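You operate a simulated robot arm through the tools that you are given. There is no shell and no other tool.

You are at the controls of a simulated two-armed robot. One attempt, no reset.

## Task
Prove the lamps, then make the mains input dead for the road.
Fine: press LAMP once while it is live; amps off, isolate, lock off, source selector to OFF.

It is judged by the outcome, as a careful person would: the job done as asked, and still so three seconds after it is handed in. It fails if anything else is knocked over, pushed out of place, dropped, spilled or broken.

## Robot
Two 7-joint arms with two-finger parallel grippers on one trunk that stands fixed in place. Base frame: the origin is at the foot of the trunk, x ahead of it, y to its left, z up. Readings come in m, rad, newtons and seconds.
The left shoulder is at [0.071, 0.156, 1.28], the right one opposite. Each reaches about 1.231 m from its shoulder. Payload 3.91 kg a hand.
Tool frame (each hand has its own): the origin (TCP) lies between the finger pads and is the grasp point; the fingertips stand 0.03 m ahead of it; z points along the fingers, y is the line along which they close. Largest opening 0.11 m; finger width 0.02, thickness 0.01; the body of the gripper, 0.048 by 0.112 m, starts 0.055 m behind the TCP.
Orientation is that of the tool frame in the base frame, as a unit quaternion [w, x, y, z]. With the fingers straight down and closing along the base's y, the tool's x points along the base's -x, its y along +y and its z along -z.

## Interface
- The arms move only by the tool move_arm. It takes "left_targets", "right_targets" or both (then of equal length, played together; a hand with none holds still); each is a list of rows, each a list of 7 numbers: the shift along the base's x, y, z in m, then the turn, a rotation vector about the base's x, y, z in rad, then the opening, from 0 (shut) to 1 (fully open). In form: [[x, y, z, wx, wy, wz, fingers], ...]. A call has 1 to 20 rows; each row is the pose to reach, as a shift and turn from the pose commanded when the call began. Each row takes 0.2 s and may step no farther than 0.05 m and 0.15 rad from the row before; otherwise, or with a gripper value out of range, the whole call is refused. Where a pose cannot be reached the arm comes as near as it can. A force on the tool above 40 N (or 10 N above the force at the start of the call, whichever is more), or a blocked arm, ends the call early, and 0.2 s more pass. The fingers move at their own pace (about 0.108 m/s each) and stop on an object; they squeeze with about 28 N. The grip force told is the motor's: it shows also when the fingers shut on nothing. Time passes only in rows, and 0.2 s behind the last, so rows that repeat a pose let the fingers close. It gives the time, the measured TCP pose, the force on the tool (base axes), the opening and the grip force at its end, in the units of the frame above (readings bear some noise), with the torque about the TCP (base axes, N m) and any sound that the robot's microphone picked up.
- Cameras (640 x 400 px; columns grow to the right, rows downward): "scene" is now at [0.1147, -0.0595, 1.5071]; the picture's right is [-0.68, -0.74, 0.00], its down [-0.41, 0.38, -0.83] and it looks along [0.61, -0.56, -0.56] (base axes); focal length 329 px, centre (320, 200). "left" rides on the left gripper at [0.072, -0.017, -0.103] in its tool frame; the picture's right is [0.23, 0.97, 0.00], its down [-0.76, 0.18, -0.62] and it looks along [-0.61, 0.14, 0.78] (tool axes); focal length 222 px, centre (320, 200). "right" rides on the right gripper at [0.072, 0.017, -0.103] in its tool frame; the picture's right is [-0.23, 0.97, 0.00], its down [-0.76, -0.18, -0.62] and it looks along [-0.61, -0.14, 0.78] (tool axes); focal length 222 px, centre (320, 200). There is no depth. A picture from a camera that has moved, and an enlarged one, comes with that camera's place and axes in the base frame and with its lens.
- grab_frame(camera): a new picture of that camera. It takes no simulated time.
- raise_lower(by): slides the trunk up (or, below 0, down) by that many m; the arms and the scene camera ride with it, the base frame stays. It gives what a move gives, with no picture.
- turn_head(pan, tilt): turns the head with the scene camera to pan (to the left, within 1.501 rad either way) and tilt (down, from -0.506 to 1.204), counted from straight ahead of the robot. It gives what a move gives.
- close_up(camera, box): a new picture of the part [left, top, right, bottom] of that camera's present view, enlarged. It takes no simulated time.
- sign_off(): hands the job in; it is judged then, once.

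Nothing tells you positions but the pictures and the camera data. Unless the task says otherwise, let go and move clear before handing in.

The tools are called after "Call:" by a JSON object that holds its "name" and its "arguments". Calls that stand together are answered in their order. move_arm: Moves the arms, as the interface text tells. Its arguments: {"type":"object","properties":{"left_targets":{"type":"array","items":{"type":"array","items":{"type":"number"}}},"right_targets":{"type":"array","items":{"type":"array","items":{"type":"number"}}}},"required":[]} The other tools are called the same way: raise_lower (by) moves the trunk up or down; turn_head (pan, tilt) turns the head that bears the scene camera; grab_frame (camera) takes a picture; close_up (camera, box) takes an enlarged picture of a part of a camera's view; sign_off () hands the job in.

At the start:

```text
time_s: 0.0
left_tool_pos: [0.8365, -0.1601, 1.2243]
left_tool_rot: [-0.001, -0.001, 1.0, 0.0]
left_contact_force: [0.1, 0.4, -0.1]
left_wrist_torque: [0.02, 0.0, -0.03]
left_finger_gap: 0.1099
left_grasp_force: 0.0
right_tool_pos: [0.4262, -0.6032, 1.2192]
right_tool_rot: [0.0, -0.001, 1.0, 0.0]
right_contact_force: [-0.3, -0.7, -0.6]
right_wrist_torque: [-0.02, 0.03, -0.02]
right_finger_gap: 0.1101
right_grasp_force: 0.1
trunk travel left (down, up): [-0.725, 0.215]
head pan, tilt (commanded): [-0.744, 0.599]
```

scene: 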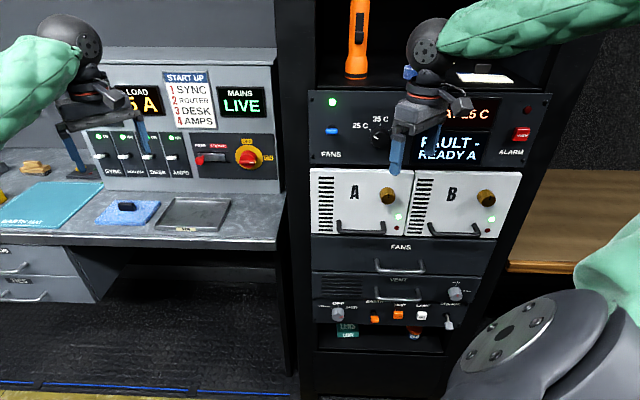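
right: 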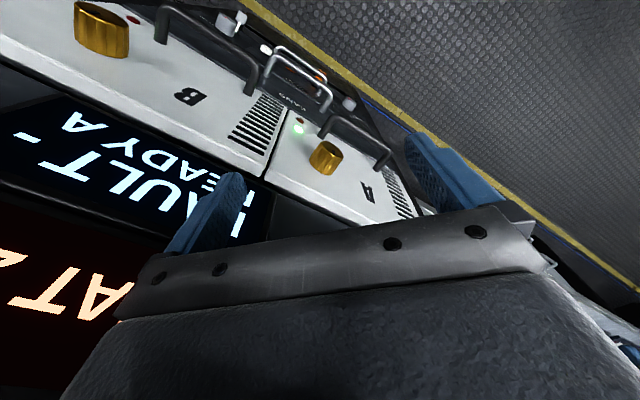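
left: 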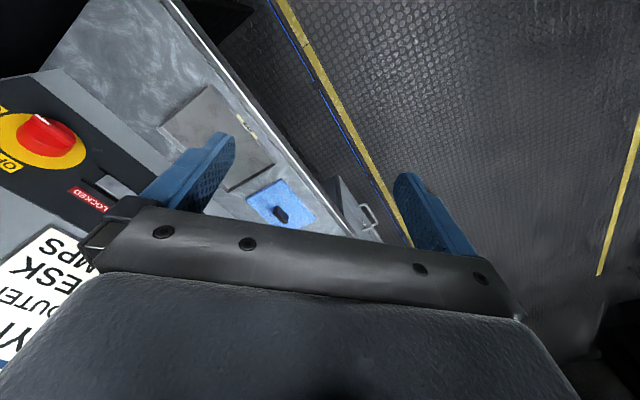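

I see a desk with a power panel (breakers SYNC/ROUTER/DESK/AMPS, a lock slider and a red/yellow rotary isolator, MAINS LIVE) on the left. On the right is a rack with a lower panel that holds small knobs and buttons. I'll look at both more closely before moving.

Call:
{"name": "close_up", "arguments": {"camera": "scene", "box": [80, 60, 290, 200]}}

Call:
{"name": "close_up", "arguments": {"camera": "scene", "box": [300, 260, 500, 360]}}

Call:
{"name": "close_up", "arguments": {"camera": "scene", "box": [300, 80, 560, 240]}}

Call:
{"name": "close_up", "arguments": {"camera": "scene", "box": [0, 140, 300, 310]}}

```text
2.86 times, centred on (185, 130) of scene
camera zoom: at [0.1147, -0.0595, 1.5071], right [-0.68, -0.74, 0.0], down [-0.41, 0.38, -0.83], along [0.61, -0.56, -0.56], focal length 939 px, centre (706, 400)
```

zoom: 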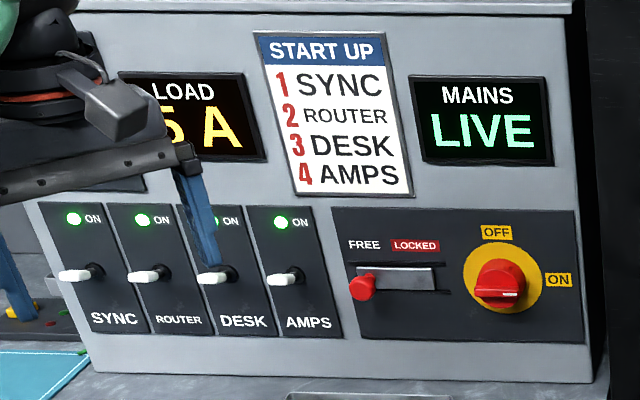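

```text
3.20 times, centred on (400, 310) of scene
camera zoom: at [0.1147, -0.0595, 1.5071], right [-0.68, -0.74, 0.0], down [-0.41, 0.38, -0.83], along [0.61, -0.56, -0.56], focal length 1052 px, centre (64, -152)
```

zoom: 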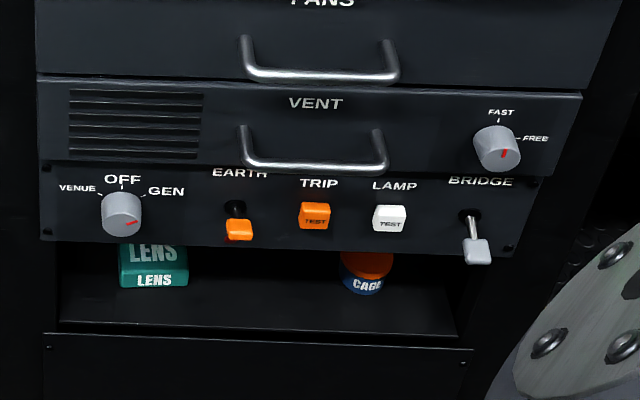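

```text
2.46 times, centred on (430, 160) of scene
camera zoom: at [0.1147, -0.0595, 1.5071], right [-0.68, -0.74, 0.0], down [-0.41, 0.38, -0.83], along [0.61, -0.56, -0.56], focal length 809 px, centre (49, 298)
```

zoom: 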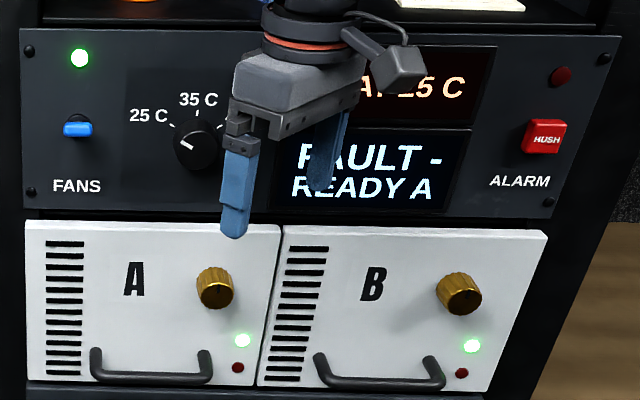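

```text
2.13 times, centred on (150, 225) of scene
camera zoom: at [0.1147, -0.0595, 1.5071], right [-0.68, -0.74, 0.0], down [-0.41, 0.38, -0.83], along [0.61, -0.56, -0.56], focal length 701 px, centre (683, 147)
```

zoom: 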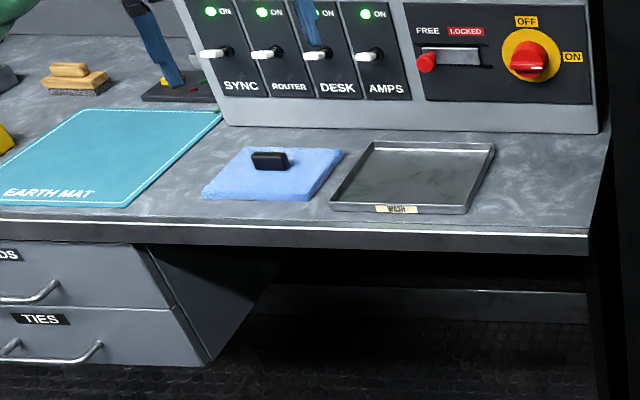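

The panels face back along the robot's line of sight, with into-panel about [0.74,-0.68,0]. LAMP is at roughly [0.37,-0.72,0.64], the selector at [0.55,-0.53,0.65] and the isolator at [0.99,-0.55,1.01]. Before moving the arms I'll look around for clearance on the left and at the foot of the rack.

Call:
{"name": "turn_head", "arguments": {"pan": -0.1, "tilt": 0.75}}

Call:
{"name": "grab_frame", "arguments": {"camera": "scene"}}

Call:
{"name": "turn_head", "arguments": {"pan": -0.95, "tilt": 0.95}}

Call:
{"name": "grab_frame", "arguments": {"camera": "scene"}}

Call:
{"name": "close_up", "arguments": {"camera": "scene", "box": [220, 160, 420, 285]}}

```text
time_s: 1.0
left_tool_pos: [0.8382, -0.1607, 1.2247]
left_tool_rot: [0.0, -0.001, 1.0, 0.0]
left_contact_force: [1.2, -0.4, -0.1]
left_wrist_torque: [-0.01, 0.02, -0.01]
left_finger_gap: 0.11
left_grasp_force: 0.1
right_tool_pos: [0.4272, -0.6037, 1.2196]
right_tool_rot: [-0.001, -0.001, 1.0, 0.0]
right_contact_force: [-0.6, 0.2, 0.4]
right_wrist_torque: [0.02, 0.01, 0.01]
right_finger_gap: 0.11
right_grasp_force: 0.1
trunk travel left (down, up): [-0.725, 0.215]
head pan, tilt (commanded): [-0.099, 0.75]
```

```text
taken
camera scene: at [0.1321, -0.0079, 1.4941], right [-0.1, -0.99, 0.0], down [-0.68, 0.07, -0.73], along [0.73, -0.07, -0.68], focal length 329 px, centre (320, 200)
```

scene: 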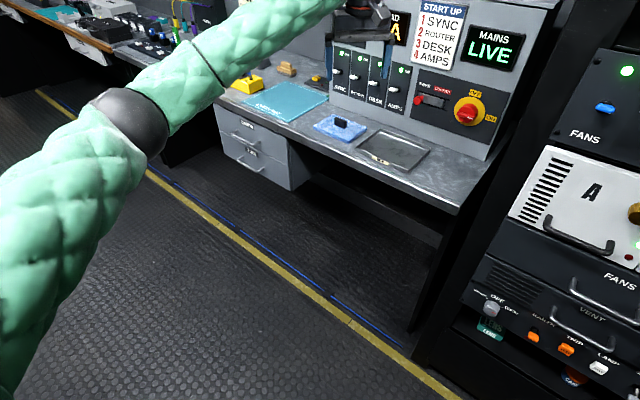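

```text
time_s: 2.2
left_tool_pos: [0.8379, -0.16, 1.2243]
left_tool_rot: [0.0, -0.001, 1.0, 0.0]
left_contact_force: [0.0, 0.9, 0.5]
left_wrist_torque: [-0.02, 0.01, 0.0]
left_finger_gap: 0.1102
left_grasp_force: 0.1
right_tool_pos: [0.4261, -0.6034, 1.2188]
right_tool_rot: [0.0, 0.0, 1.0, -0.001]
right_contact_force: [-0.5, -1.1, -0.6]
right_wrist_torque: [-0.01, 0.01, -0.01]
right_finger_gap: 0.1099
right_grasp_force: 0.1
trunk travel left (down, up): [-0.725, 0.215]
head pan, tilt (commanded): [-0.949, 0.949]
```

```text
taken
camera scene: at [0.092, -0.0587, 1.4785], right [-0.81, -0.58, 0.0], down [-0.47, 0.66, -0.58], along [0.34, -0.47, -0.81], focal length 329 px, centre (320, 200)
```

scene: 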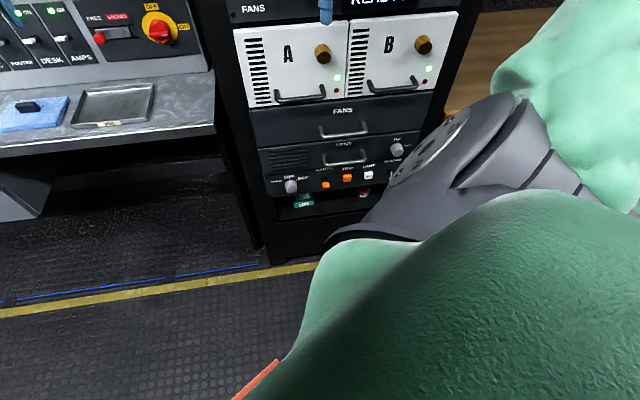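

```text
3.20 times, centred on (320, 222) of scene
camera zoom: at [0.092, -0.0587, 1.4785], right [-0.81, -0.58, 0.0], down [-0.47, 0.66, -0.58], along [0.34, -0.47, -0.81], focal length 1052 px, centre (320, 128)
```

zoom: 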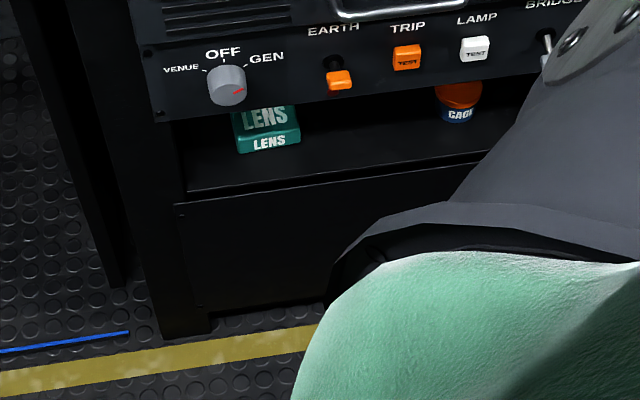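

The furniture faces exactly 45° to the robot, so into-panel is about [0.707,-0.707,0]. The selector points at GEN, and the AMPS levers are up when ON. I'll pull the right hand back from the rack and turn its fingers to point into the panel.

Call:
{"name": "move_arm", "arguments": {"right_targets": [[-0.028, 0.028, 0, 0, 0, 0, 0.6], [-0.057, 0.057, 0, 0, 0, 0, 0.3], [-0.085, 0.085, 0, 0, 0, 0, 0], [-0.085, 0.085, -0.0125, -0.05116, -0.12352, -0.05116, 0], [-0.085, 0.085, -0.025, -0.10232, -0.24704, -0.10232, 0], [-0.085, 0.085, -0.0375, -0.15348, -0.37056, -0.15348, 0], [-0.085, 0.085, -0.05, -0.20464, -0.49408, -0.20464, 0], [-0.085, 0.085, -0.0625, -0.2558, -0.6176, -0.2558, 0], [-0.085, 0.085, -0.075, -0.30696, -0.74112, -0.30696, 0], [-0.085, 0.085, -0.0875, -0.35812, -0.86464, -0.35812, 0], [-0.085, 0.085, -0.1, -0.40928, -0.98816, -0.40928, 0], [-0.085, 0.085, -0.1125, -0.46044, -1.11168, -0.46044, 0], [-0.085, 0.085, -0.125, -0.5116, -1.2352, -0.5116, 0], [-0.085, 0.085, -0.1375, -0.56276, -1.35872, -0.56276, 0], [-0.085, 0.085, -0.15, -0.61395, -1.4822, -0.61395, 0]]}}

Call:
{"name": "grab_frame", "arguments": {"camera": "scene"}}

Call:
{"name": "grab_frame", "arguments": {"camera": "right"}}

```text
time_s: 4.3
left_tool_pos: [0.8366, -0.1621, 1.2249]
left_tool_rot: [0.0, -0.001, 1.0, 0.0]
left_contact_force: [0.7, -0.2, 0.1]
left_wrist_torque: [0.02, 0.04, -0.01]
left_finger_gap: 0.1098
left_grasp_force: 0.0
right_tool_pos: [0.4293, -0.6337, 1.1433]
right_tool_rot: [0.389, 0.16, 0.893, -0.16]
right_contact_force: [-20.4, 5.4, 12.0]
right_wrist_torque: [-0.23, -0.05, -0.3]
right_finger_gap: 0.0001
right_grasp_force: 27.8
right hand out of reach, approached as far as the arm can: row 4, 5, 6, 7, 8, 9, 10
trunk travel left (down, up): [-0.725, 0.215]
head pan, tilt (commanded): [-0.949, 0.949]
stopped in row 10 (right hand): the force on the tool passed its limit at 82 N (the readings are from after the stop); the commanded pose is now the measured one
```

```text
taken
camera scene: at [0.0903, -0.0584, 1.4788], right [-0.81, -0.58, 0.0], down [-0.47, 0.66, -0.58], along [0.34, -0.47, -0.81], focal length 329 px, centre (320, 200)
```

scene: 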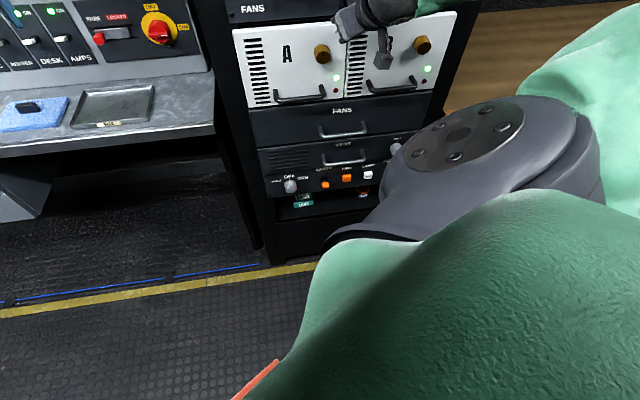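

```text
taken
camera right: at [0.323, -0.5646, 1.1531], right [0.55, 0.84, 0.01], down [0.02, -0.03, 1.0], along [0.84, -0.55, -0.03], focal length 222 px, centre (320, 200)
```

right: 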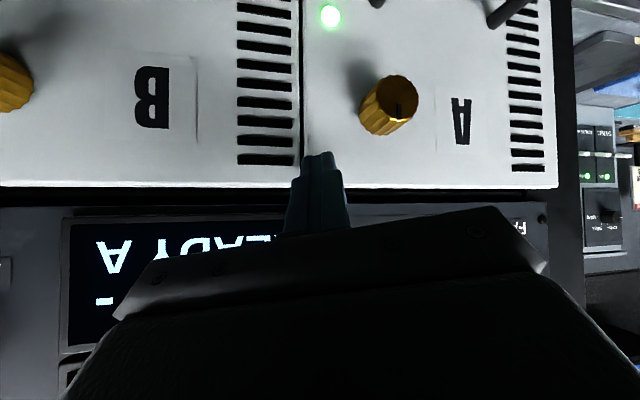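

The right hand couldn't fold that close to the shoulder, and its fingertips touched the front between modules A and B. Nothing looks displaced. I'll undo the turn to back off, then check the modules.

Call:
{"name": "move_arm", "arguments": {"right_targets": [[-0.006, 0.008, 0.014, 0.05116, 0.12352, 0.05116, 0], [-0.018, 0.024, 0.028, 0.10232, 0.24704, 0.10232, 0], [-0.033, 0.042, 0.04, 0.15348, 0.37056, 0.15348, 0], [-0.048, 0.06, 0.052, 0.20464, 0.49408, 0.20464, 0], [-0.062, 0.078, 0.064, 0.2558, 0.6176, 0.2558, 0], [-0.075, 0.097, 0.075, 0.30696, 0.74112, 0.30696, 0], [-0.088, 0.115, 0.08, 0.35812, 0.86464, 0.35812, 0]]}}

Call:
{"name": "grab_frame", "arguments": {"camera": "scene"}}

Call:
{"name": "grab_frame", "arguments": {"camera": "right"}}

Call:
{"name": "close_up", "arguments": {"camera": "scene", "box": [210, 0, 490, 175]}}

```text
time_s: 6.0
left_tool_pos: [0.8373, -0.1608, 1.2238]
left_tool_rot: [-0.001, 0.0, 1.0, 0.0]
left_contact_force: [0.2, -0.3, -0.1]
left_wrist_torque: [0.02, 0.04, 0.0]
left_finger_gap: 0.1101
left_grasp_force: 0.0
right_tool_pos: [0.3434, -0.5187, 1.2236]
right_tool_rot: [-0.031, -0.013, 0.999, 0.015]
right_contact_force: [-0.6, 0.0, -0.7]
right_wrist_torque: [0.01, 0.0, 0.02]
right_finger_gap: 0.0002
right_grasp_force: 28.2
trunk travel left (down, up): [-0.725, 0.215]
head pan, tilt (commanded): [-0.949, 0.949]
```

```text
taken
camera scene: at [0.0925, -0.0591, 1.4785], right [-0.81, -0.58, 0.0], down [-0.47, 0.66, -0.58], along [0.34, -0.47, -0.81], focal length 329 px, centre (320, 200)
```

scene: 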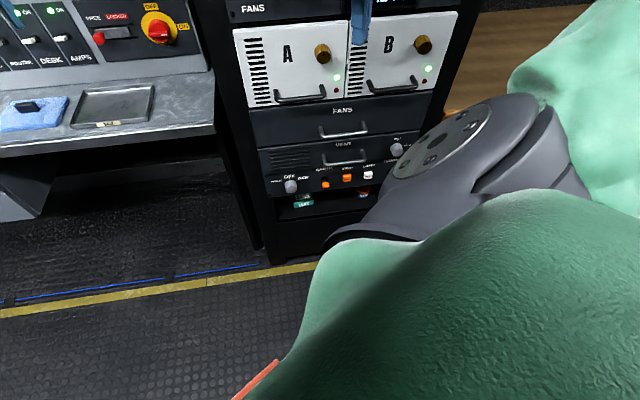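

```text
taken
camera right: at [0.2776, -0.5072, 1.3299], right [0.2, 0.98, 0.02], down [0.8, -0.17, 0.57], along [0.56, -0.1, -0.82], focal length 222 px, centre (320, 200)
```

right: 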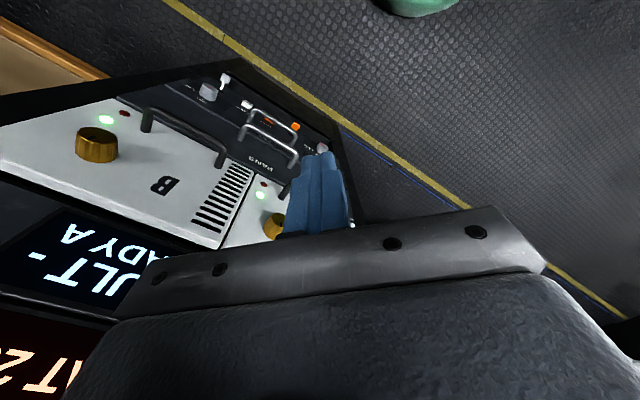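

```text
2.29 times, centred on (350, 88) of scene
camera zoom: at [0.0925, -0.0591, 1.4785], right [-0.81, -0.58, 0.0], down [-0.47, 0.66, -0.58], along [0.34, -0.47, -0.81], focal length 751 px, centre (251, 457)
```

zoom: 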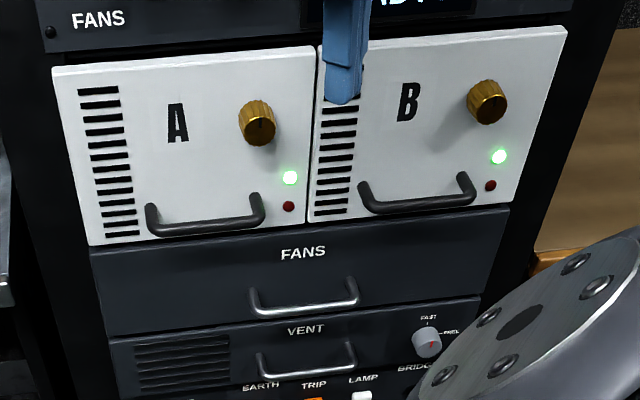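

The modules look undisturbed. Next I'll bring the right hand straight down in front of the rack, still vertical, before turning it to horizontal.

Call:
{"name": "move_arm", "arguments": {"right_targets": [[0, 0, -0.04, 0, 0, 0, 0], [0, 0, -0.08, 0, 0, 0, 0], [0, 0, -0.12, 0, 0, 0, 0], [0, 0, -0.16, 0, 0, 0, 0], [0, 0, -0.2, 0, 0, 0, 0], [0, 0, -0.24, 0, 0, 0, 0], [0, 0, -0.28, 0, 0, 0, 0]]}}

Call:
{"name": "grab_frame", "arguments": {"camera": "scene"}}

```text
time_s: 7.5
left_tool_pos: [0.8385, -0.1636, 1.2229]
left_tool_rot: [-0.001, -0.001, 1.0, 0.001]
left_contact_force: [0.8, 0.4, 0.4]
left_wrist_torque: [0.03, 0.02, 0.03]
left_finger_gap: 0.1099
left_grasp_force: 0.0
right_tool_pos: [0.3442, -0.5194, 0.9444]
right_tool_rot: [-0.031, -0.012, 0.999, 0.015]
right_contact_force: [-0.3, -0.6, 0.4]
right_wrist_torque: [-0.01, 0.01, -0.01]
right_finger_gap: 0.0
right_grasp_force: 28.6
trunk travel left (down, up): [-0.725, 0.215]
head pan, tilt (commanded): [-0.949, 0.949]
```

```text
taken
camera scene: at [0.0931, -0.0602, 1.4784], right [-0.81, -0.58, 0.0], down [-0.47, 0.66, -0.58], along [0.34, -0.47, -0.81], focal length 329 px, centre (320, 200)
```

scene: 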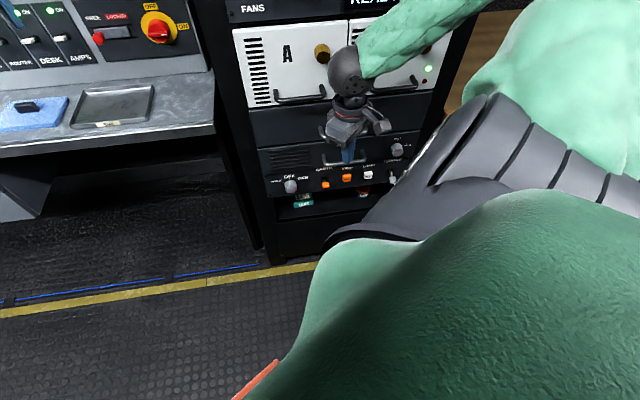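

The path is clear, so I'll continue down and swing the right hand to horizontal, fingers pointing into the rack and well short of the panel.

Call:
{"name": "move_arm", "arguments": {"right_targets": [[0, 0, -0.045, 0, 0, 0, 0], [0, 0, -0.09, 0, 0, 0, 0], [0, 0, -0.135, 0, 0, 0, 0], [0, 0, -0.18, 0, 0, 0, 0], [0, 0, -0.225, 0, 0, 0, 0], [0, 0, -0.231, -0.04954, -0.11862, -0.04935, 0], [0, 0, -0.237, -0.09908, -0.23724, -0.0987, 0], [0, 0, -0.242, -0.14862, -0.35586, -0.14805, 0], [0, 0, -0.248, -0.19816, -0.47448, -0.1974, 0], [0, 0, -0.254, -0.2477, -0.5931, -0.24675, 0], [0, 0, -0.26, -0.29724, -0.71172, -0.2961, 0], [0, 0, -0.266, -0.34678, -0.83034, -0.34545, 0]]}}

Call:
{"name": "grab_frame", "arguments": {"camera": "scene"}}

Call:
{"name": "grab_frame", "arguments": {"camera": "right"}}

```text
time_s: 10.2
left_tool_pos: [0.8374, -0.1609, 1.2241]
left_tool_rot: [0.001, -0.001, 1.0, 0.0]
left_contact_force: [0.3, -0.5, 0.6]
left_wrist_torque: [-0.02, -0.01, 0.02]
left_finger_gap: 0.11
left_grasp_force: 0.1
right_tool_pos: [0.3411, -0.5183, 0.678]
right_tool_rot: [0.375, 0.155, 0.901, -0.154]
right_contact_force: [0.0, -0.6, 0.6]
right_wrist_torque: [0.0, 0.02, 0.0]
right_finger_gap: 0.0
right_grasp_force: 28.6
trunk travel left (down, up): [-0.725, 0.215]
head pan, tilt (commanded): [-0.949, 0.949]
```

```text
taken
camera scene: at [0.0916, -0.0592, 1.4786], right [-0.81, -0.58, 0.0], down [-0.47, 0.66, -0.58], along [0.34, -0.47, -0.81], focal length 329 px, centre (320, 200)
```

scene: 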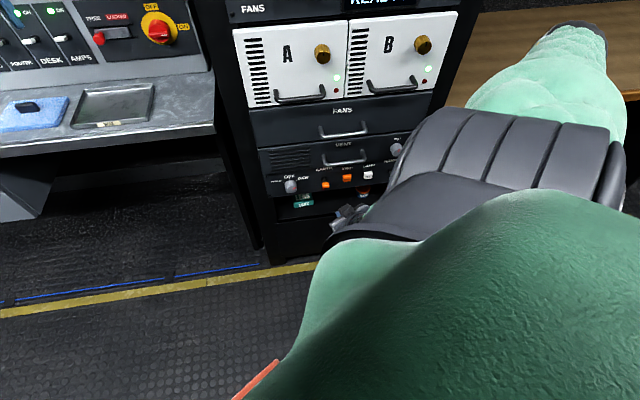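

```text
taken
camera right: at [0.2359, -0.4515, 0.6906], right [0.54, 0.84, 0.01], down [0.05, -0.04, 1.0], along [0.84, -0.53, -0.06], focal length 222 px, centre (320, 200)
```

right: 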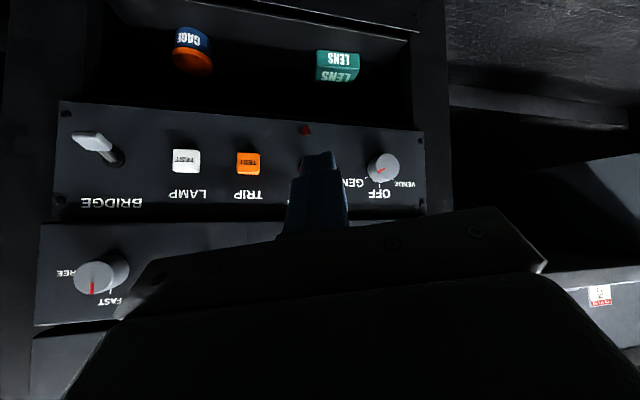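

The right wrist camera now shows the lower panel clearly, though upside down, and I place LAMP at about [0.376,-0.736,0.626]. I'll finish turning to horizontal and line up in front of LAMP, about 10 cm short.

Call:
{"name": "move_arm", "arguments": {"right_targets": [[-0.009, -0.021, -0.009, -0.04903, -0.11775, -0.04917, 0], [-0.018, -0.043, -0.0175, -0.09806, -0.2355, -0.09834, 0], [-0.027, -0.064, -0.026, -0.14709, -0.35325, -0.14751, 0], [-0.036, -0.086, -0.035, -0.19612, -0.471, -0.19668, 0], [-0.046, -0.107, -0.044, -0.24515, -0.58875, -0.24585, 0], [-0.0547, -0.1287, -0.0525, -0.2942, -0.7065, -0.295, 0], [-0.0547, -0.1287, -0.0525, -0.2942, -0.7065, -0.295, 0]]}}

Call:
{"name": "grab_frame", "arguments": {"camera": "right"}}

Call:
{"name": "turn_head", "arguments": {"pan": -0.6, "tilt": 0.85}}

Call:
{"name": "grab_frame", "arguments": {"camera": "scene"}}

```text
time_s: 11.8
left_tool_pos: [0.8375, -0.1607, 1.2253]
left_tool_rot: [-0.001, -0.001, 1.0, -0.001]
left_contact_force: [-0.1, 1.0, -0.1]
left_wrist_torque: [-0.02, 0.0, -0.02]
left_finger_gap: 0.1099
left_grasp_force: 0.1
right_tool_pos: [0.2883, -0.6461, 0.6258]
right_tool_rot: [0.652, 0.27, 0.654, -0.271]
right_contact_force: [-0.3, -0.2, -0.7]
right_wrist_torque: [0.0, 0.02, 0.02]
right_finger_gap: 0.0
right_grasp_force: 28.3
trunk travel left (down, up): [-0.725, 0.215]
head pan, tilt (commanded): [-0.949, 0.949]
```

```text
taken
camera right: at [0.2272, -0.5629, 0.5512], right [0.69, 0.69, 0.22], down [-0.56, 0.32, 0.76], along [0.46, -0.65, 0.61], focal length 222 px, centre (320, 200)
```

right: 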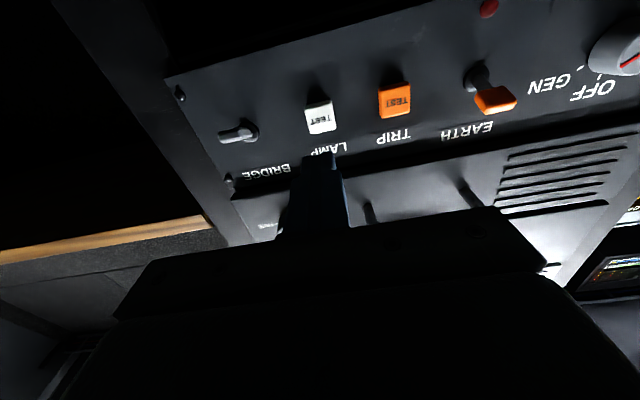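

```text
time_s: 12.6
left_tool_pos: [0.8379, -0.1617, 1.2234]
left_tool_rot: [-0.001, -0.002, 1.0, -0.001]
left_contact_force: [0.4, -0.5, 0.6]
left_wrist_torque: [-0.01, 0.0, -0.03]
left_finger_gap: 0.11
left_grasp_force: 0.1
right_tool_pos: [0.2887, -0.6471, 0.6243]
right_tool_rot: [0.652, 0.269, 0.655, -0.27]
right_contact_force: [0.3, 0.3, 0.1]
right_wrist_torque: [0.06, 0.01, 0.0]
right_finger_gap: 0.0001
right_grasp_force: 27.6
trunk travel left (down, up): [-0.725, 0.215]
head pan, tilt (commanded): [-0.6, 0.85]
```

```text
taken
camera scene: at [0.1139, -0.0438, 1.486], right [-0.57, -0.82, 0.0], down [-0.62, 0.43, -0.66], along [0.54, -0.37, -0.75], focal length 329 px, centre (320, 200)
```

scene: 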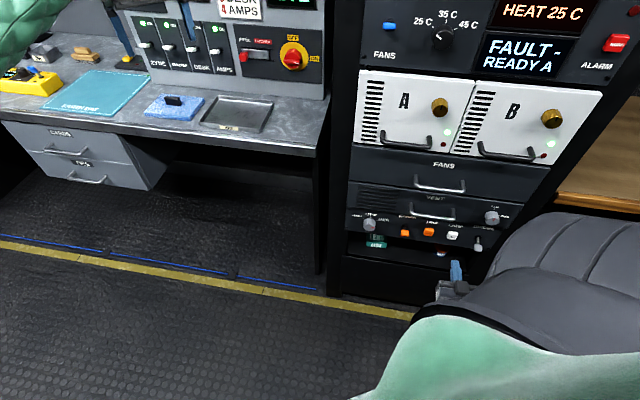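

The fingertips are lined up with LAMP, and the view from below agrees with r≈0.253, z≈0.625. I'll approach to a couple of centimetres and check once more before pressing.

Call:
{"name": "move_arm", "arguments": {"right_targets": [[0.02, -0.02, 0, 0, 0, 0, 0], [0.04, -0.04, 0.0005, 0, 0, 0, 0], [0.0495, -0.0495, 0.0005, 0, 0, 0, 0], [0.0495, -0.0495, 0.0005, 0, 0, 0, 0]]}}

Call:
{"name": "grab_frame", "arguments": {"camera": "right"}}

Call:
{"name": "close_up", "arguments": {"camera": "scene", "box": [340, 190, 520, 302]}}

```text
time_s: 13.6
left_tool_pos: [0.8375, -0.1603, 1.2246]
left_tool_rot: [-0.001, -0.001, 1.0, 0.0]
left_contact_force: [-0.1, -0.2, 0.2]
left_wrist_torque: [-0.02, 0.02, -0.01]
left_finger_gap: 0.11
left_grasp_force: 0.0
right_tool_pos: [0.3405, -0.6977, 0.6263]
right_tool_rot: [0.651, 0.271, 0.655, -0.272]
right_contact_force: [-0.4, 0.3, 0.6]
right_wrist_torque: [-0.01, -0.01, -0.01]
right_finger_gap: 0.0
right_grasp_force: 28.0
trunk travel left (down, up): [-0.725, 0.215]
head pan, tilt (commanded): [-0.6, 0.85]
```

```text
taken
camera right: at [0.278, -0.6127, 0.5522], right [0.69, 0.69, 0.22], down [-0.56, 0.31, 0.76], along [0.46, -0.65, 0.6], focal length 222 px, centre (320, 200)
```

right: 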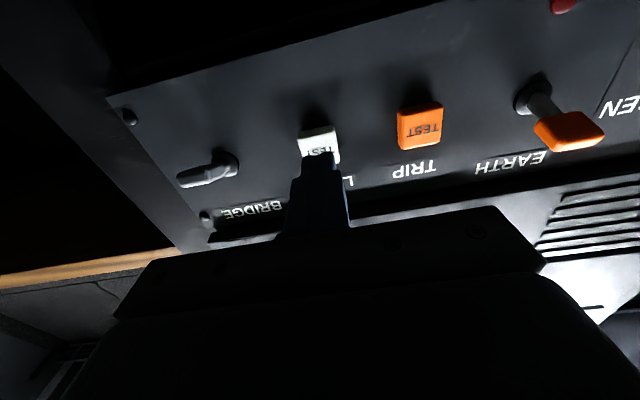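

```text
3.56 times, centred on (430, 246) of scene
camera zoom: at [0.1142, -0.0438, 1.486], right [-0.56, -0.83, 0.0], down [-0.62, 0.42, -0.66], along [0.54, -0.37, -0.75], focal length 1168 px, centre (-71, 36)
```

zoom: 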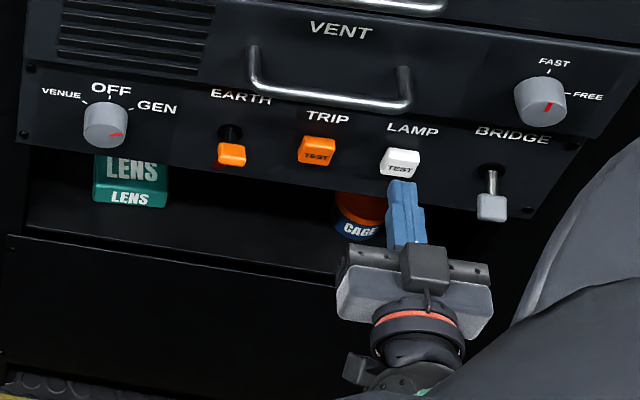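

The closed fingertips are right in front of LAMP. Now one steady push, and I'll see what it does.

Call:
{"name": "move_arm", "arguments": {"right_targets": [[0.0035, -0.0035, 0, 0, 0, 0, 0], [0.0071, -0.0071, 0, 0, 0, 0, 0], [0.0106, -0.0106, 0, 0, 0, 0, 0], [0.0141, -0.0141, 0, 0, 0, 0, 0], [0.0177, -0.0177, 0, 0, 0, 0, 0], [0.0212, -0.0212, 0, 0, 0, 0, 0]]}}

Call:
{"name": "grab_frame", "arguments": {"camera": "scene"}}

Call:
{"name": "close_up", "arguments": {"camera": "scene", "box": [340, 190, 520, 302]}}

Call:
{"name": "grab_frame", "arguments": {"camera": "right"}}

```text
time_s: 15.0
left_tool_pos: [0.8362, -0.1596, 1.224]
left_tool_rot: [0.0, -0.001, 1.0, 0.0]
left_contact_force: [0.5, -0.1, -0.5]
left_wrist_torque: [-0.01, 0.02, -0.02]
left_finger_gap: 0.1101
left_grasp_force: 0.1
right_tool_pos: [0.3585, -0.7165, 0.6264]
right_tool_rot: [0.652, 0.269, 0.655, -0.27]
right_contact_force: [-13.0, 19.2, 2.1]
right_wrist_torque: [-0.01, -0.09, 0.16]
right_finger_gap: 0.0
right_grasp_force: 28.5
trunk travel left (down, up): [-0.725, 0.215]
head pan, tilt (commanded): [-0.6, 0.85]
heard: click
```

```text
taken
camera scene: at [0.1127, -0.0423, 1.4862], right [-0.56, -0.83, 0.0], down [-0.62, 0.42, -0.66], along [0.54, -0.37, -0.75], focal length 329 px, centre (320, 200)
```

scene: 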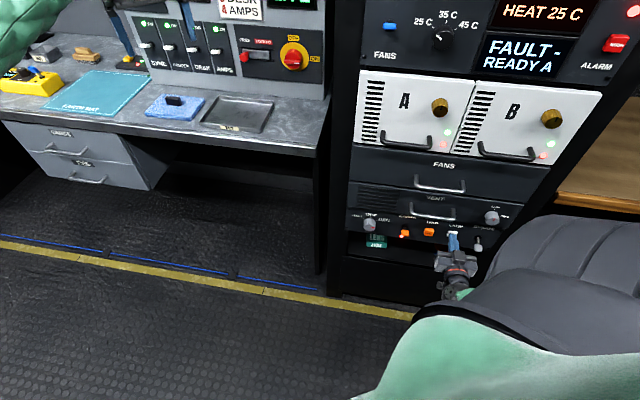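

```text
3.56 times, centred on (430, 246) of scene
camera zoom: at [0.1127, -0.0423, 1.4862], right [-0.56, -0.83, 0.0], down [-0.62, 0.42, -0.66], along [0.54, -0.37, -0.75], focal length 1168 px, centre (-71, 36)
```

zoom: 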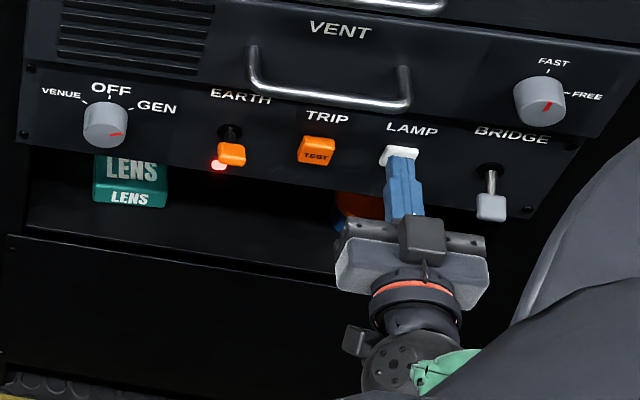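

```text
taken
camera right: at [0.2961, -0.6314, 0.5528], right [0.69, 0.69, 0.22], down [-0.56, 0.31, 0.76], along [0.46, -0.65, 0.6], focal length 222 px, centre (320, 200)
```

right: 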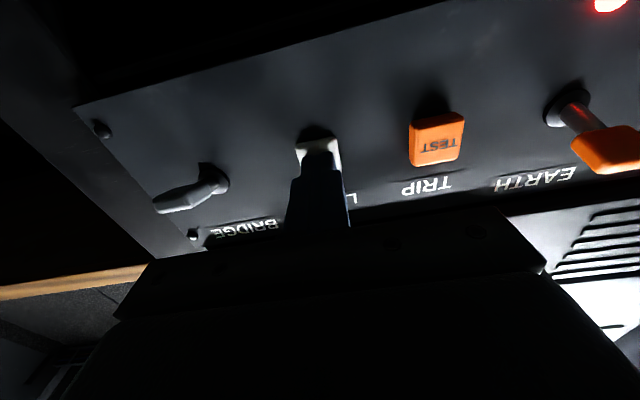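

A click, and all the red lamps came on, so LAMP works. I'll release it by retracting straight back.

Call:
{"name": "move_arm", "arguments": {"right_targets": [[-0.02, 0.02, 0, 0, 0, 0, 0], [-0.045, 0.045, 0, 0, 0, 0, 0], [-0.075, 0.075, 0, 0, 0, 0, 0], [-0.1, 0.1, 0, 0, 0, 0, 0]]}}

Call:
{"name": "close_up", "arguments": {"camera": "scene", "box": [340, 190, 520, 302]}}

Call:
{"name": "turn_head", "arguments": {"pan": -0.4, "tilt": 0.45}}

Call:
{"name": "grab_frame", "arguments": {"camera": "scene"}}

Call:
{"name": "grab_frame", "arguments": {"camera": "left"}}

```text
time_s: 16.0
left_tool_pos: [0.8371, -0.1598, 1.2251]
left_tool_rot: [0.0, -0.001, 1.0, 0.0]
left_contact_force: [0.6, 0.0, -0.3]
left_wrist_torque: [-0.04, 0.01, 0.02]
left_finger_gap: 0.1099
left_grasp_force: 0.1
right_tool_pos: [0.2599, -0.6187, 0.6263]
right_tool_rot: [0.652, 0.27, 0.654, -0.272]
right_contact_force: [0.5, 0.1, 0.3]
right_wrist_torque: [0.0, 0.0, -0.01]
right_finger_gap: 0.0003
right_grasp_force: 27.8
trunk travel left (down, up): [-0.725, 0.215]
head pan, tilt (commanded): [-0.6, 0.85]
```

```text
3.56 times, centred on (430, 246) of scene
camera zoom: at [0.1132, -0.0429, 1.4862], right [-0.56, -0.83, 0.0], down [-0.62, 0.42, -0.66], along [0.55, -0.37, -0.75], focal length 1168 px, centre (-71, 36)
```

zoom: 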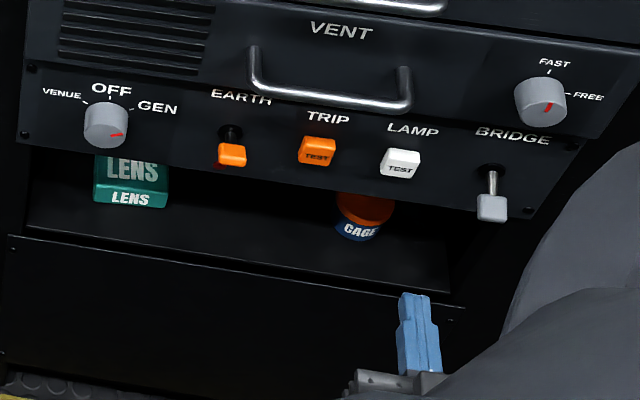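

```text
time_s: 16.9
left_tool_pos: [0.8375, -0.1601, 1.2245]
left_tool_rot: [0.0, -0.001, 1.0, 0.0]
left_contact_force: [-0.1, 0.8, 1.3]
left_wrist_torque: [0.0, -0.01, 0.0]
left_finger_gap: 0.1102
left_grasp_force: 0.1
right_tool_pos: [0.2594, -0.6198, 0.6263]
right_tool_rot: [0.652, 0.27, 0.655, -0.27]
right_contact_force: [-0.3, 0.4, 0.4]
right_wrist_torque: [-0.01, 0.01, -0.02]
right_finger_gap: 0.0
right_grasp_force: 27.5
trunk travel left (down, up): [-0.725, 0.215]
head pan, tilt (commanded): [-0.4, 0.45]
```

```text
taken
camera scene: at [0.1338, -0.0351, 1.5204], right [-0.39, -0.92, 0.0], down [-0.4, 0.17, -0.9], along [0.83, -0.35, -0.44], focal length 329 px, centre (320, 200)
```

scene: 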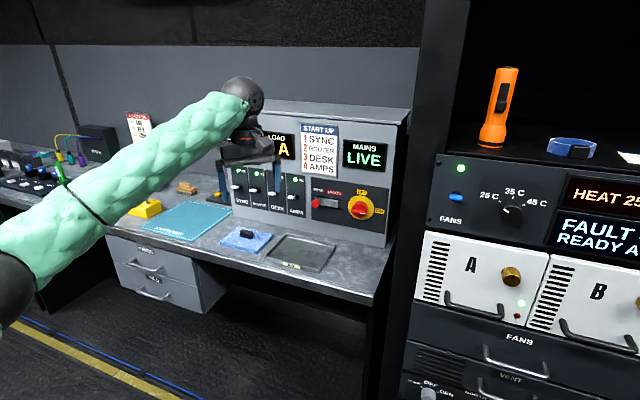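

```text
taken
camera left: at [0.7646, -0.1785, 1.3259], right [-0.23, 0.97, 0.0], down [0.76, 0.18, 0.62], along [0.61, 0.14, -0.78], focal length 222 px, centre (320, 200)
```

left: 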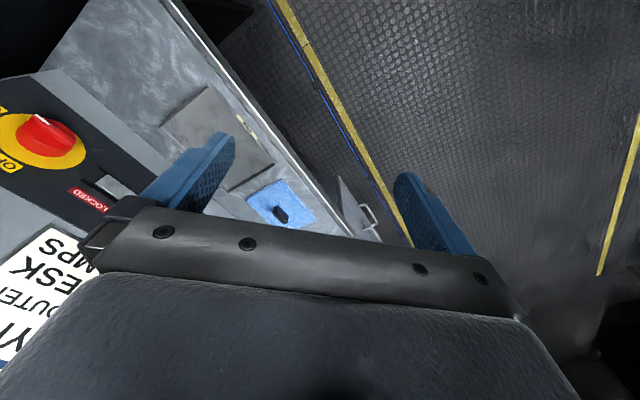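

The lamps are out again and LAMP is back up. Next is the desk panel with the left arm, so I'll zoom in on those controls to see their shape.

Call:
{"name": "close_up", "arguments": {"camera": "scene", "box": [300, 170, 400, 232]}}

Call:
{"name": "close_up", "arguments": {"camera": "scene", "box": [220, 110, 420, 280]}}

Call:
{"name": "close_up", "arguments": {"camera": "left", "box": [0, 60, 240, 220]}}

```text
6.40 times, centred on (350, 201) of scene
camera zoom: at [0.1338, -0.0351, 1.5204], right [-0.39, -0.92, 0.0], down [-0.4, 0.17, -0.9], along [0.83, -0.35, -0.44], focal length 2103 px, centre (128, 194)
```

zoom: 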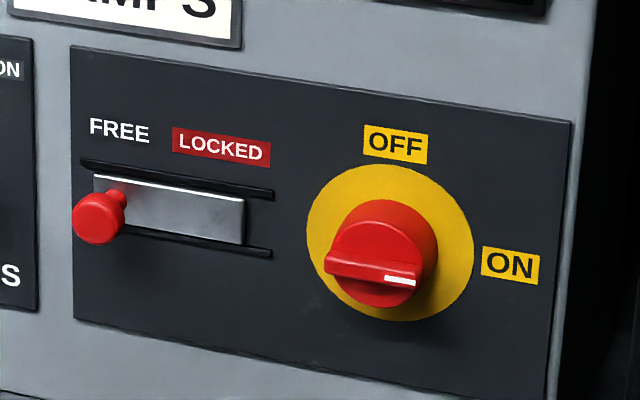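

```text
2.35 times, centred on (320, 195) of scene
camera zoom: at [0.1338, -0.0351, 1.5204], right [-0.39, -0.92, 0.0], down [-0.4, 0.17, -0.9], along [0.83, -0.35, -0.44], focal length 773 px, centre (320, 212)
```

zoom: 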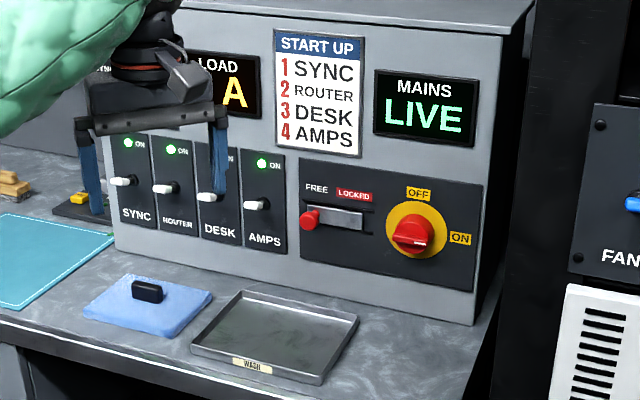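

```text
2.50 times, centred on (120, 140) of left
camera zoom: at [0.7646, -0.1785, 1.3259], right [-0.23, 0.97, 0.0], down [0.76, 0.18, 0.62], along [0.61, 0.14, -0.78], focal length 555 px, centre (820, 350)
```

zoom: 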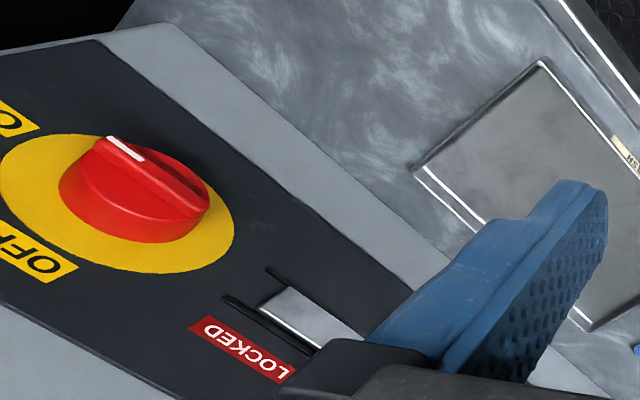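

I place the isolator at about [0.993,-0.550,1.015] (panel plane n≈1.09) and the AMPS lever tip at r≈-0.55, z≈1.03. Both are near the left arm's reach limit from this height, so I'll lower the trunk.

Call:
{"name": "raise_lower", "arguments": {"by": -0.22}}

Call:
{"name": "grab_frame", "arguments": {"camera": "scene"}}

Call:
{"name": "grab_frame", "arguments": {"camera": "left"}}

Call:
{"name": "grab_frame", "arguments": {"camera": "right"}}

```text
time_s: 19.2
left_tool_pos: [0.8371, -0.16, 1.0054]
left_tool_rot: [-0.001, -0.001, 1.0, 0.0]
left_contact_force: [-0.5, -0.3, 0.3]
left_wrist_torque: [0.05, 0.0, -0.02]
left_finger_gap: 0.1101
left_grasp_force: 0.1
right_tool_pos: [0.2596, -0.6188, 0.405]
right_tool_rot: [0.652, 0.269, 0.655, -0.27]
right_contact_force: [0.2, -0.1, 0.0]
right_wrist_torque: [0.02, -0.02, -0.02]
right_finger_gap: 0.0001
right_grasp_force: 28.3
trunk travel left (down, up): [-0.505, 0.435]
head pan, tilt (commanded): [-0.4, 0.45]
```

```text
taken
camera scene: at [0.1339, -0.0351, 1.3006], right [-0.39, -0.92, 0.0], down [-0.4, 0.17, -0.9], along [0.83, -0.35, -0.44], focal length 329 px, centre (320, 200)
```

scene: 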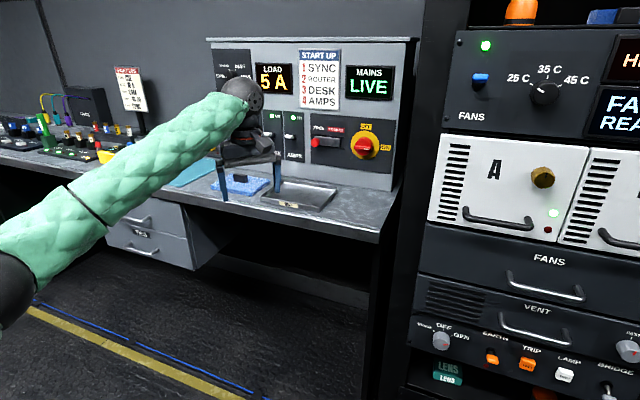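

```text
taken
camera left: at [0.7646, -0.1785, 1.106], right [-0.23, 0.97, 0.0], down [0.76, 0.18, 0.62], along [0.61, 0.14, -0.78], focal length 222 px, centre (320, 200)
```

left: 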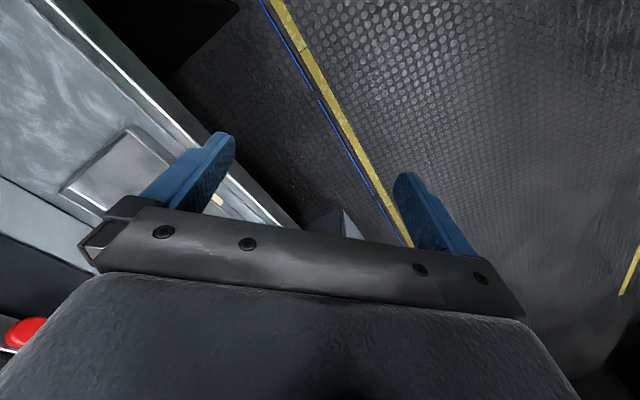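

```text
taken
camera right: at [0.198, -0.5341, 0.332], right [0.69, 0.69, 0.22], down [-0.56, 0.31, 0.76], along [0.46, -0.65, 0.6], focal length 222 px, centre (320, 200)
```

right: 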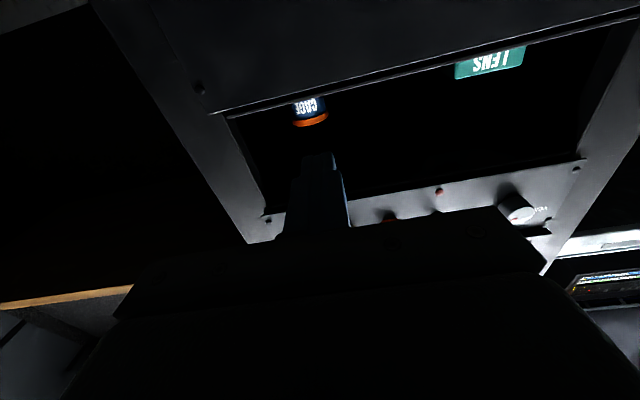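

The trunk is down and everything is clear. Now I'll turn the left hand horizontal, pointing into the desk panel, while it is still in front of the desk edge.

Call:
{"name": "move_arm", "arguments": {"left_targets": [[0, 0, 0.006, -0.05116, -0.12352, -0.05116, 0.5], [0, 0, 0.012, -0.10232, -0.24704, -0.10232, 0], [0, 0, 0.018, -0.15348, -0.37056, -0.15348, 0], [0, 0, 0.024, -0.20464, -0.49408, -0.20464, 0], [0, 0, 0.03, -0.2558, -0.6176, -0.2558, 0], [0, 0, 0.036, -0.30696, -0.74112, -0.30696, 0], [0, 0, 0.042, -0.35812, -0.86464, -0.35812, 0], [0, 0, 0.048, -0.40928, -0.98816, -0.40928, 0], [0, 0, 0.054, -0.46044, -1.11168, -0.46044, 0], [0, 0, 0.06, -0.5116, -1.2352, -0.5116, 0], [0, 0, 0.065, -0.56276, -1.35872, -0.56276, 0], [0, 0, 0.07, -0.61395, -1.4822, -0.61395, 0], [0, 0, 0.07, -0.61395, -1.4822, -0.61395, 0]]}}

Call:
{"name": "grab_frame", "arguments": {"camera": "scene"}}

Call:
{"name": "grab_frame", "arguments": {"camera": "left"}}

```text
time_s: 22.0
left_tool_pos: [0.8376, -0.16, 1.0753]
left_tool_rot: [0.654, 0.269, 0.653, -0.271]
left_contact_force: [0.5, -0.4, -0.2]
left_wrist_torque: [0.01, 0.02, 0.01]
left_finger_gap: 0.0
left_grasp_force: 27.6
right_tool_pos: [0.2597, -0.6186, 0.4048]
right_tool_rot: [0.652, 0.27, 0.655, -0.271]
right_contact_force: [-0.4, 0.5, 0.1]
right_wrist_torque: [0.01, 0.04, 0.01]
right_finger_gap: 0.0
right_grasp_force: 28.1
trunk travel left (down, up): [-0.505, 0.435]
head pan, tilt (commanded): [-0.4, 0.45]
```

```text
taken
camera scene: at [0.1338, -0.0353, 1.3005], right [-0.39, -0.92, 0.0], down [-0.4, 0.17, -0.9], along [0.83, -0.35, -0.44], focal length 329 px, centre (320, 200)
```

scene: 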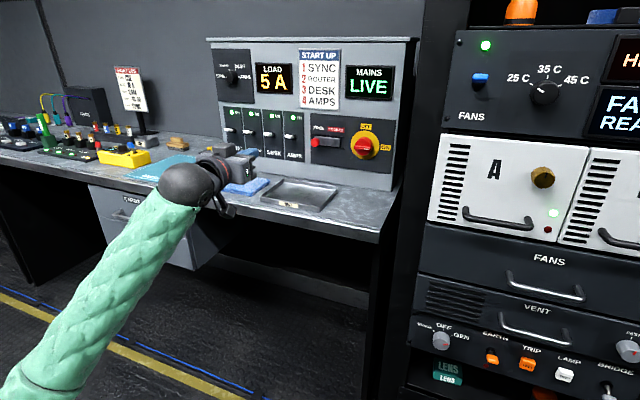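

```text
taken
camera left: at [0.7516, -0.1002, 1.0006], right [0.69, 0.69, -0.23], down [-0.32, 0.57, 0.76], along [0.65, -0.45, 0.61], focal length 222 px, centre (320, 200)
```

left: 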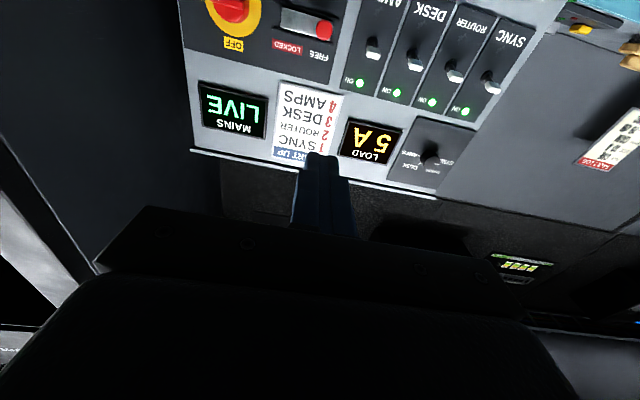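

The left hand is horizontal. I'll roll it a quarter turn so its fingers close vertically, which keeps the wrist camera off the desk and suits the isolator bar. I'll also read the panel up close.

Call:
{"name": "move_arm", "arguments": {"left_targets": [[0, 0, 0, 0.10097, -0.10097, 0, 0], [0, 0, 0, 0.20194, -0.20194, 0, 0], [0, 0, 0, 0.30291, -0.30291, 0, 0], [0, 0, 0, 0.40388, -0.40388, 0, 0], [0, 0, 0, 0.50485, -0.50485, 0, 0], [0, 0, 0, 0.60582, -0.60582, 0, 0], [0, 0, 0, 0.70679, -0.70679, 0, 0], [0, 0, 0, 0.80776, -0.80776, 0, 0], [0, 0, 0, 0.90873, -0.90873, 0, 0], [0, 0, 0, 1.0097, -1.0097, 0, 0], [0, 0, 0, 1.1107, -1.1107, 0, 0], [0, 0, 0, 1.1107, -1.1107, 0, 0]]}}

Call:
{"name": "grab_frame", "arguments": {"camera": "scene"}}

Call:
{"name": "grab_frame", "arguments": {"camera": "left"}}

Call:
{"name": "close_up", "arguments": {"camera": "scene", "box": [200, 30, 410, 200]}}

```text
time_s: 24.6
left_tool_pos: [0.8368, -0.1601, 1.0739]
left_tool_rot: [0.653, 0.653, 0.271, 0.271]
left_contact_force: [-0.4, 0.4, -0.2]
left_wrist_torque: [0.01, 0.01, -0.02]
left_finger_gap: 0.0
left_grasp_force: 28.0
right_tool_pos: [0.2596, -0.6188, 0.4048]
right_tool_rot: [0.651, 0.27, 0.655, -0.271]
right_contact_force: [-0.7, 0.2, 0.2]
right_wrist_torque: [-0.02, 0.03, 0.01]
right_finger_gap: 0.0
right_grasp_force: 27.6
trunk travel left (down, up): [-0.505, 0.435]
head pan, tilt (commanded): [-0.4, 0.45]
```

```text
taken
camera scene: at [0.134, -0.0352, 1.3005], right [-0.39, -0.92, 0.0], down [-0.4, 0.17, -0.9], along [0.83, -0.35, -0.44], focal length 329 px, centre (320, 200)
```

scene: 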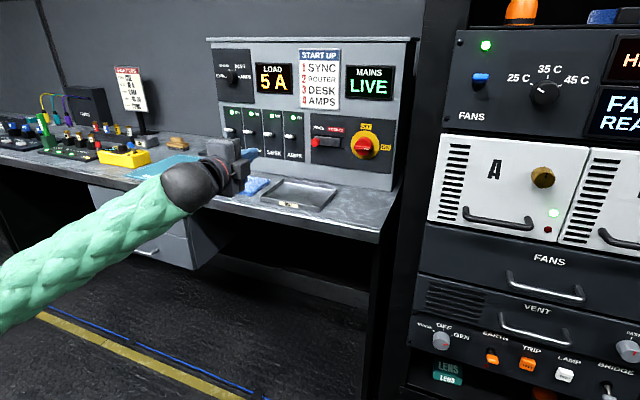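

```text
taken
camera left: at [0.8147, -0.0372, 1.0555], right [0.16, 0.16, 0.97], down [-0.98, -0.1, 0.18], along [0.12, -0.98, 0.14], focal length 222 px, centre (320, 200)
```

left: 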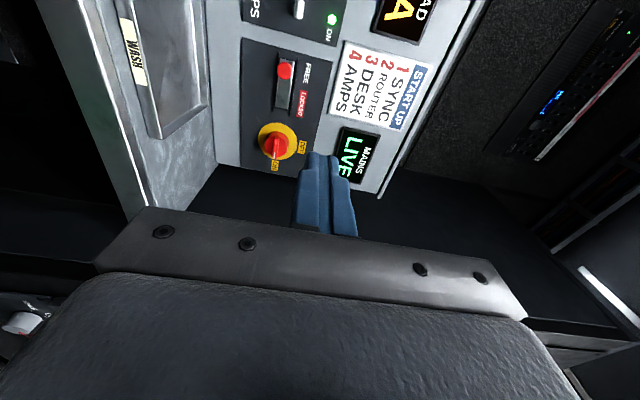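

```text
2.35 times, centred on (305, 115) of scene
camera zoom: at [0.134, -0.0352, 1.3005], right [-0.39, -0.92, 0.0], down [-0.4, 0.17, -0.9], along [0.83, -0.35, -0.44], focal length 773 px, centre (355, 400)
```

zoom: 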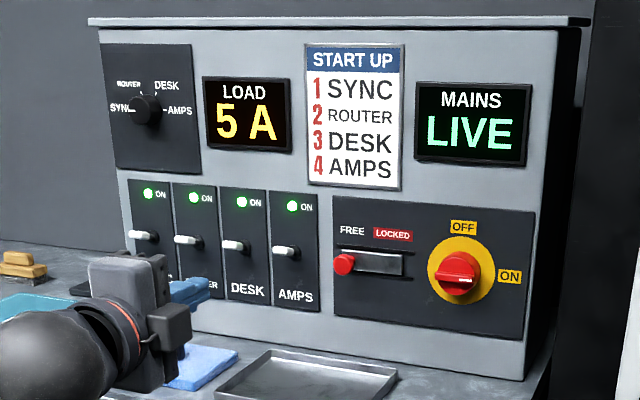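

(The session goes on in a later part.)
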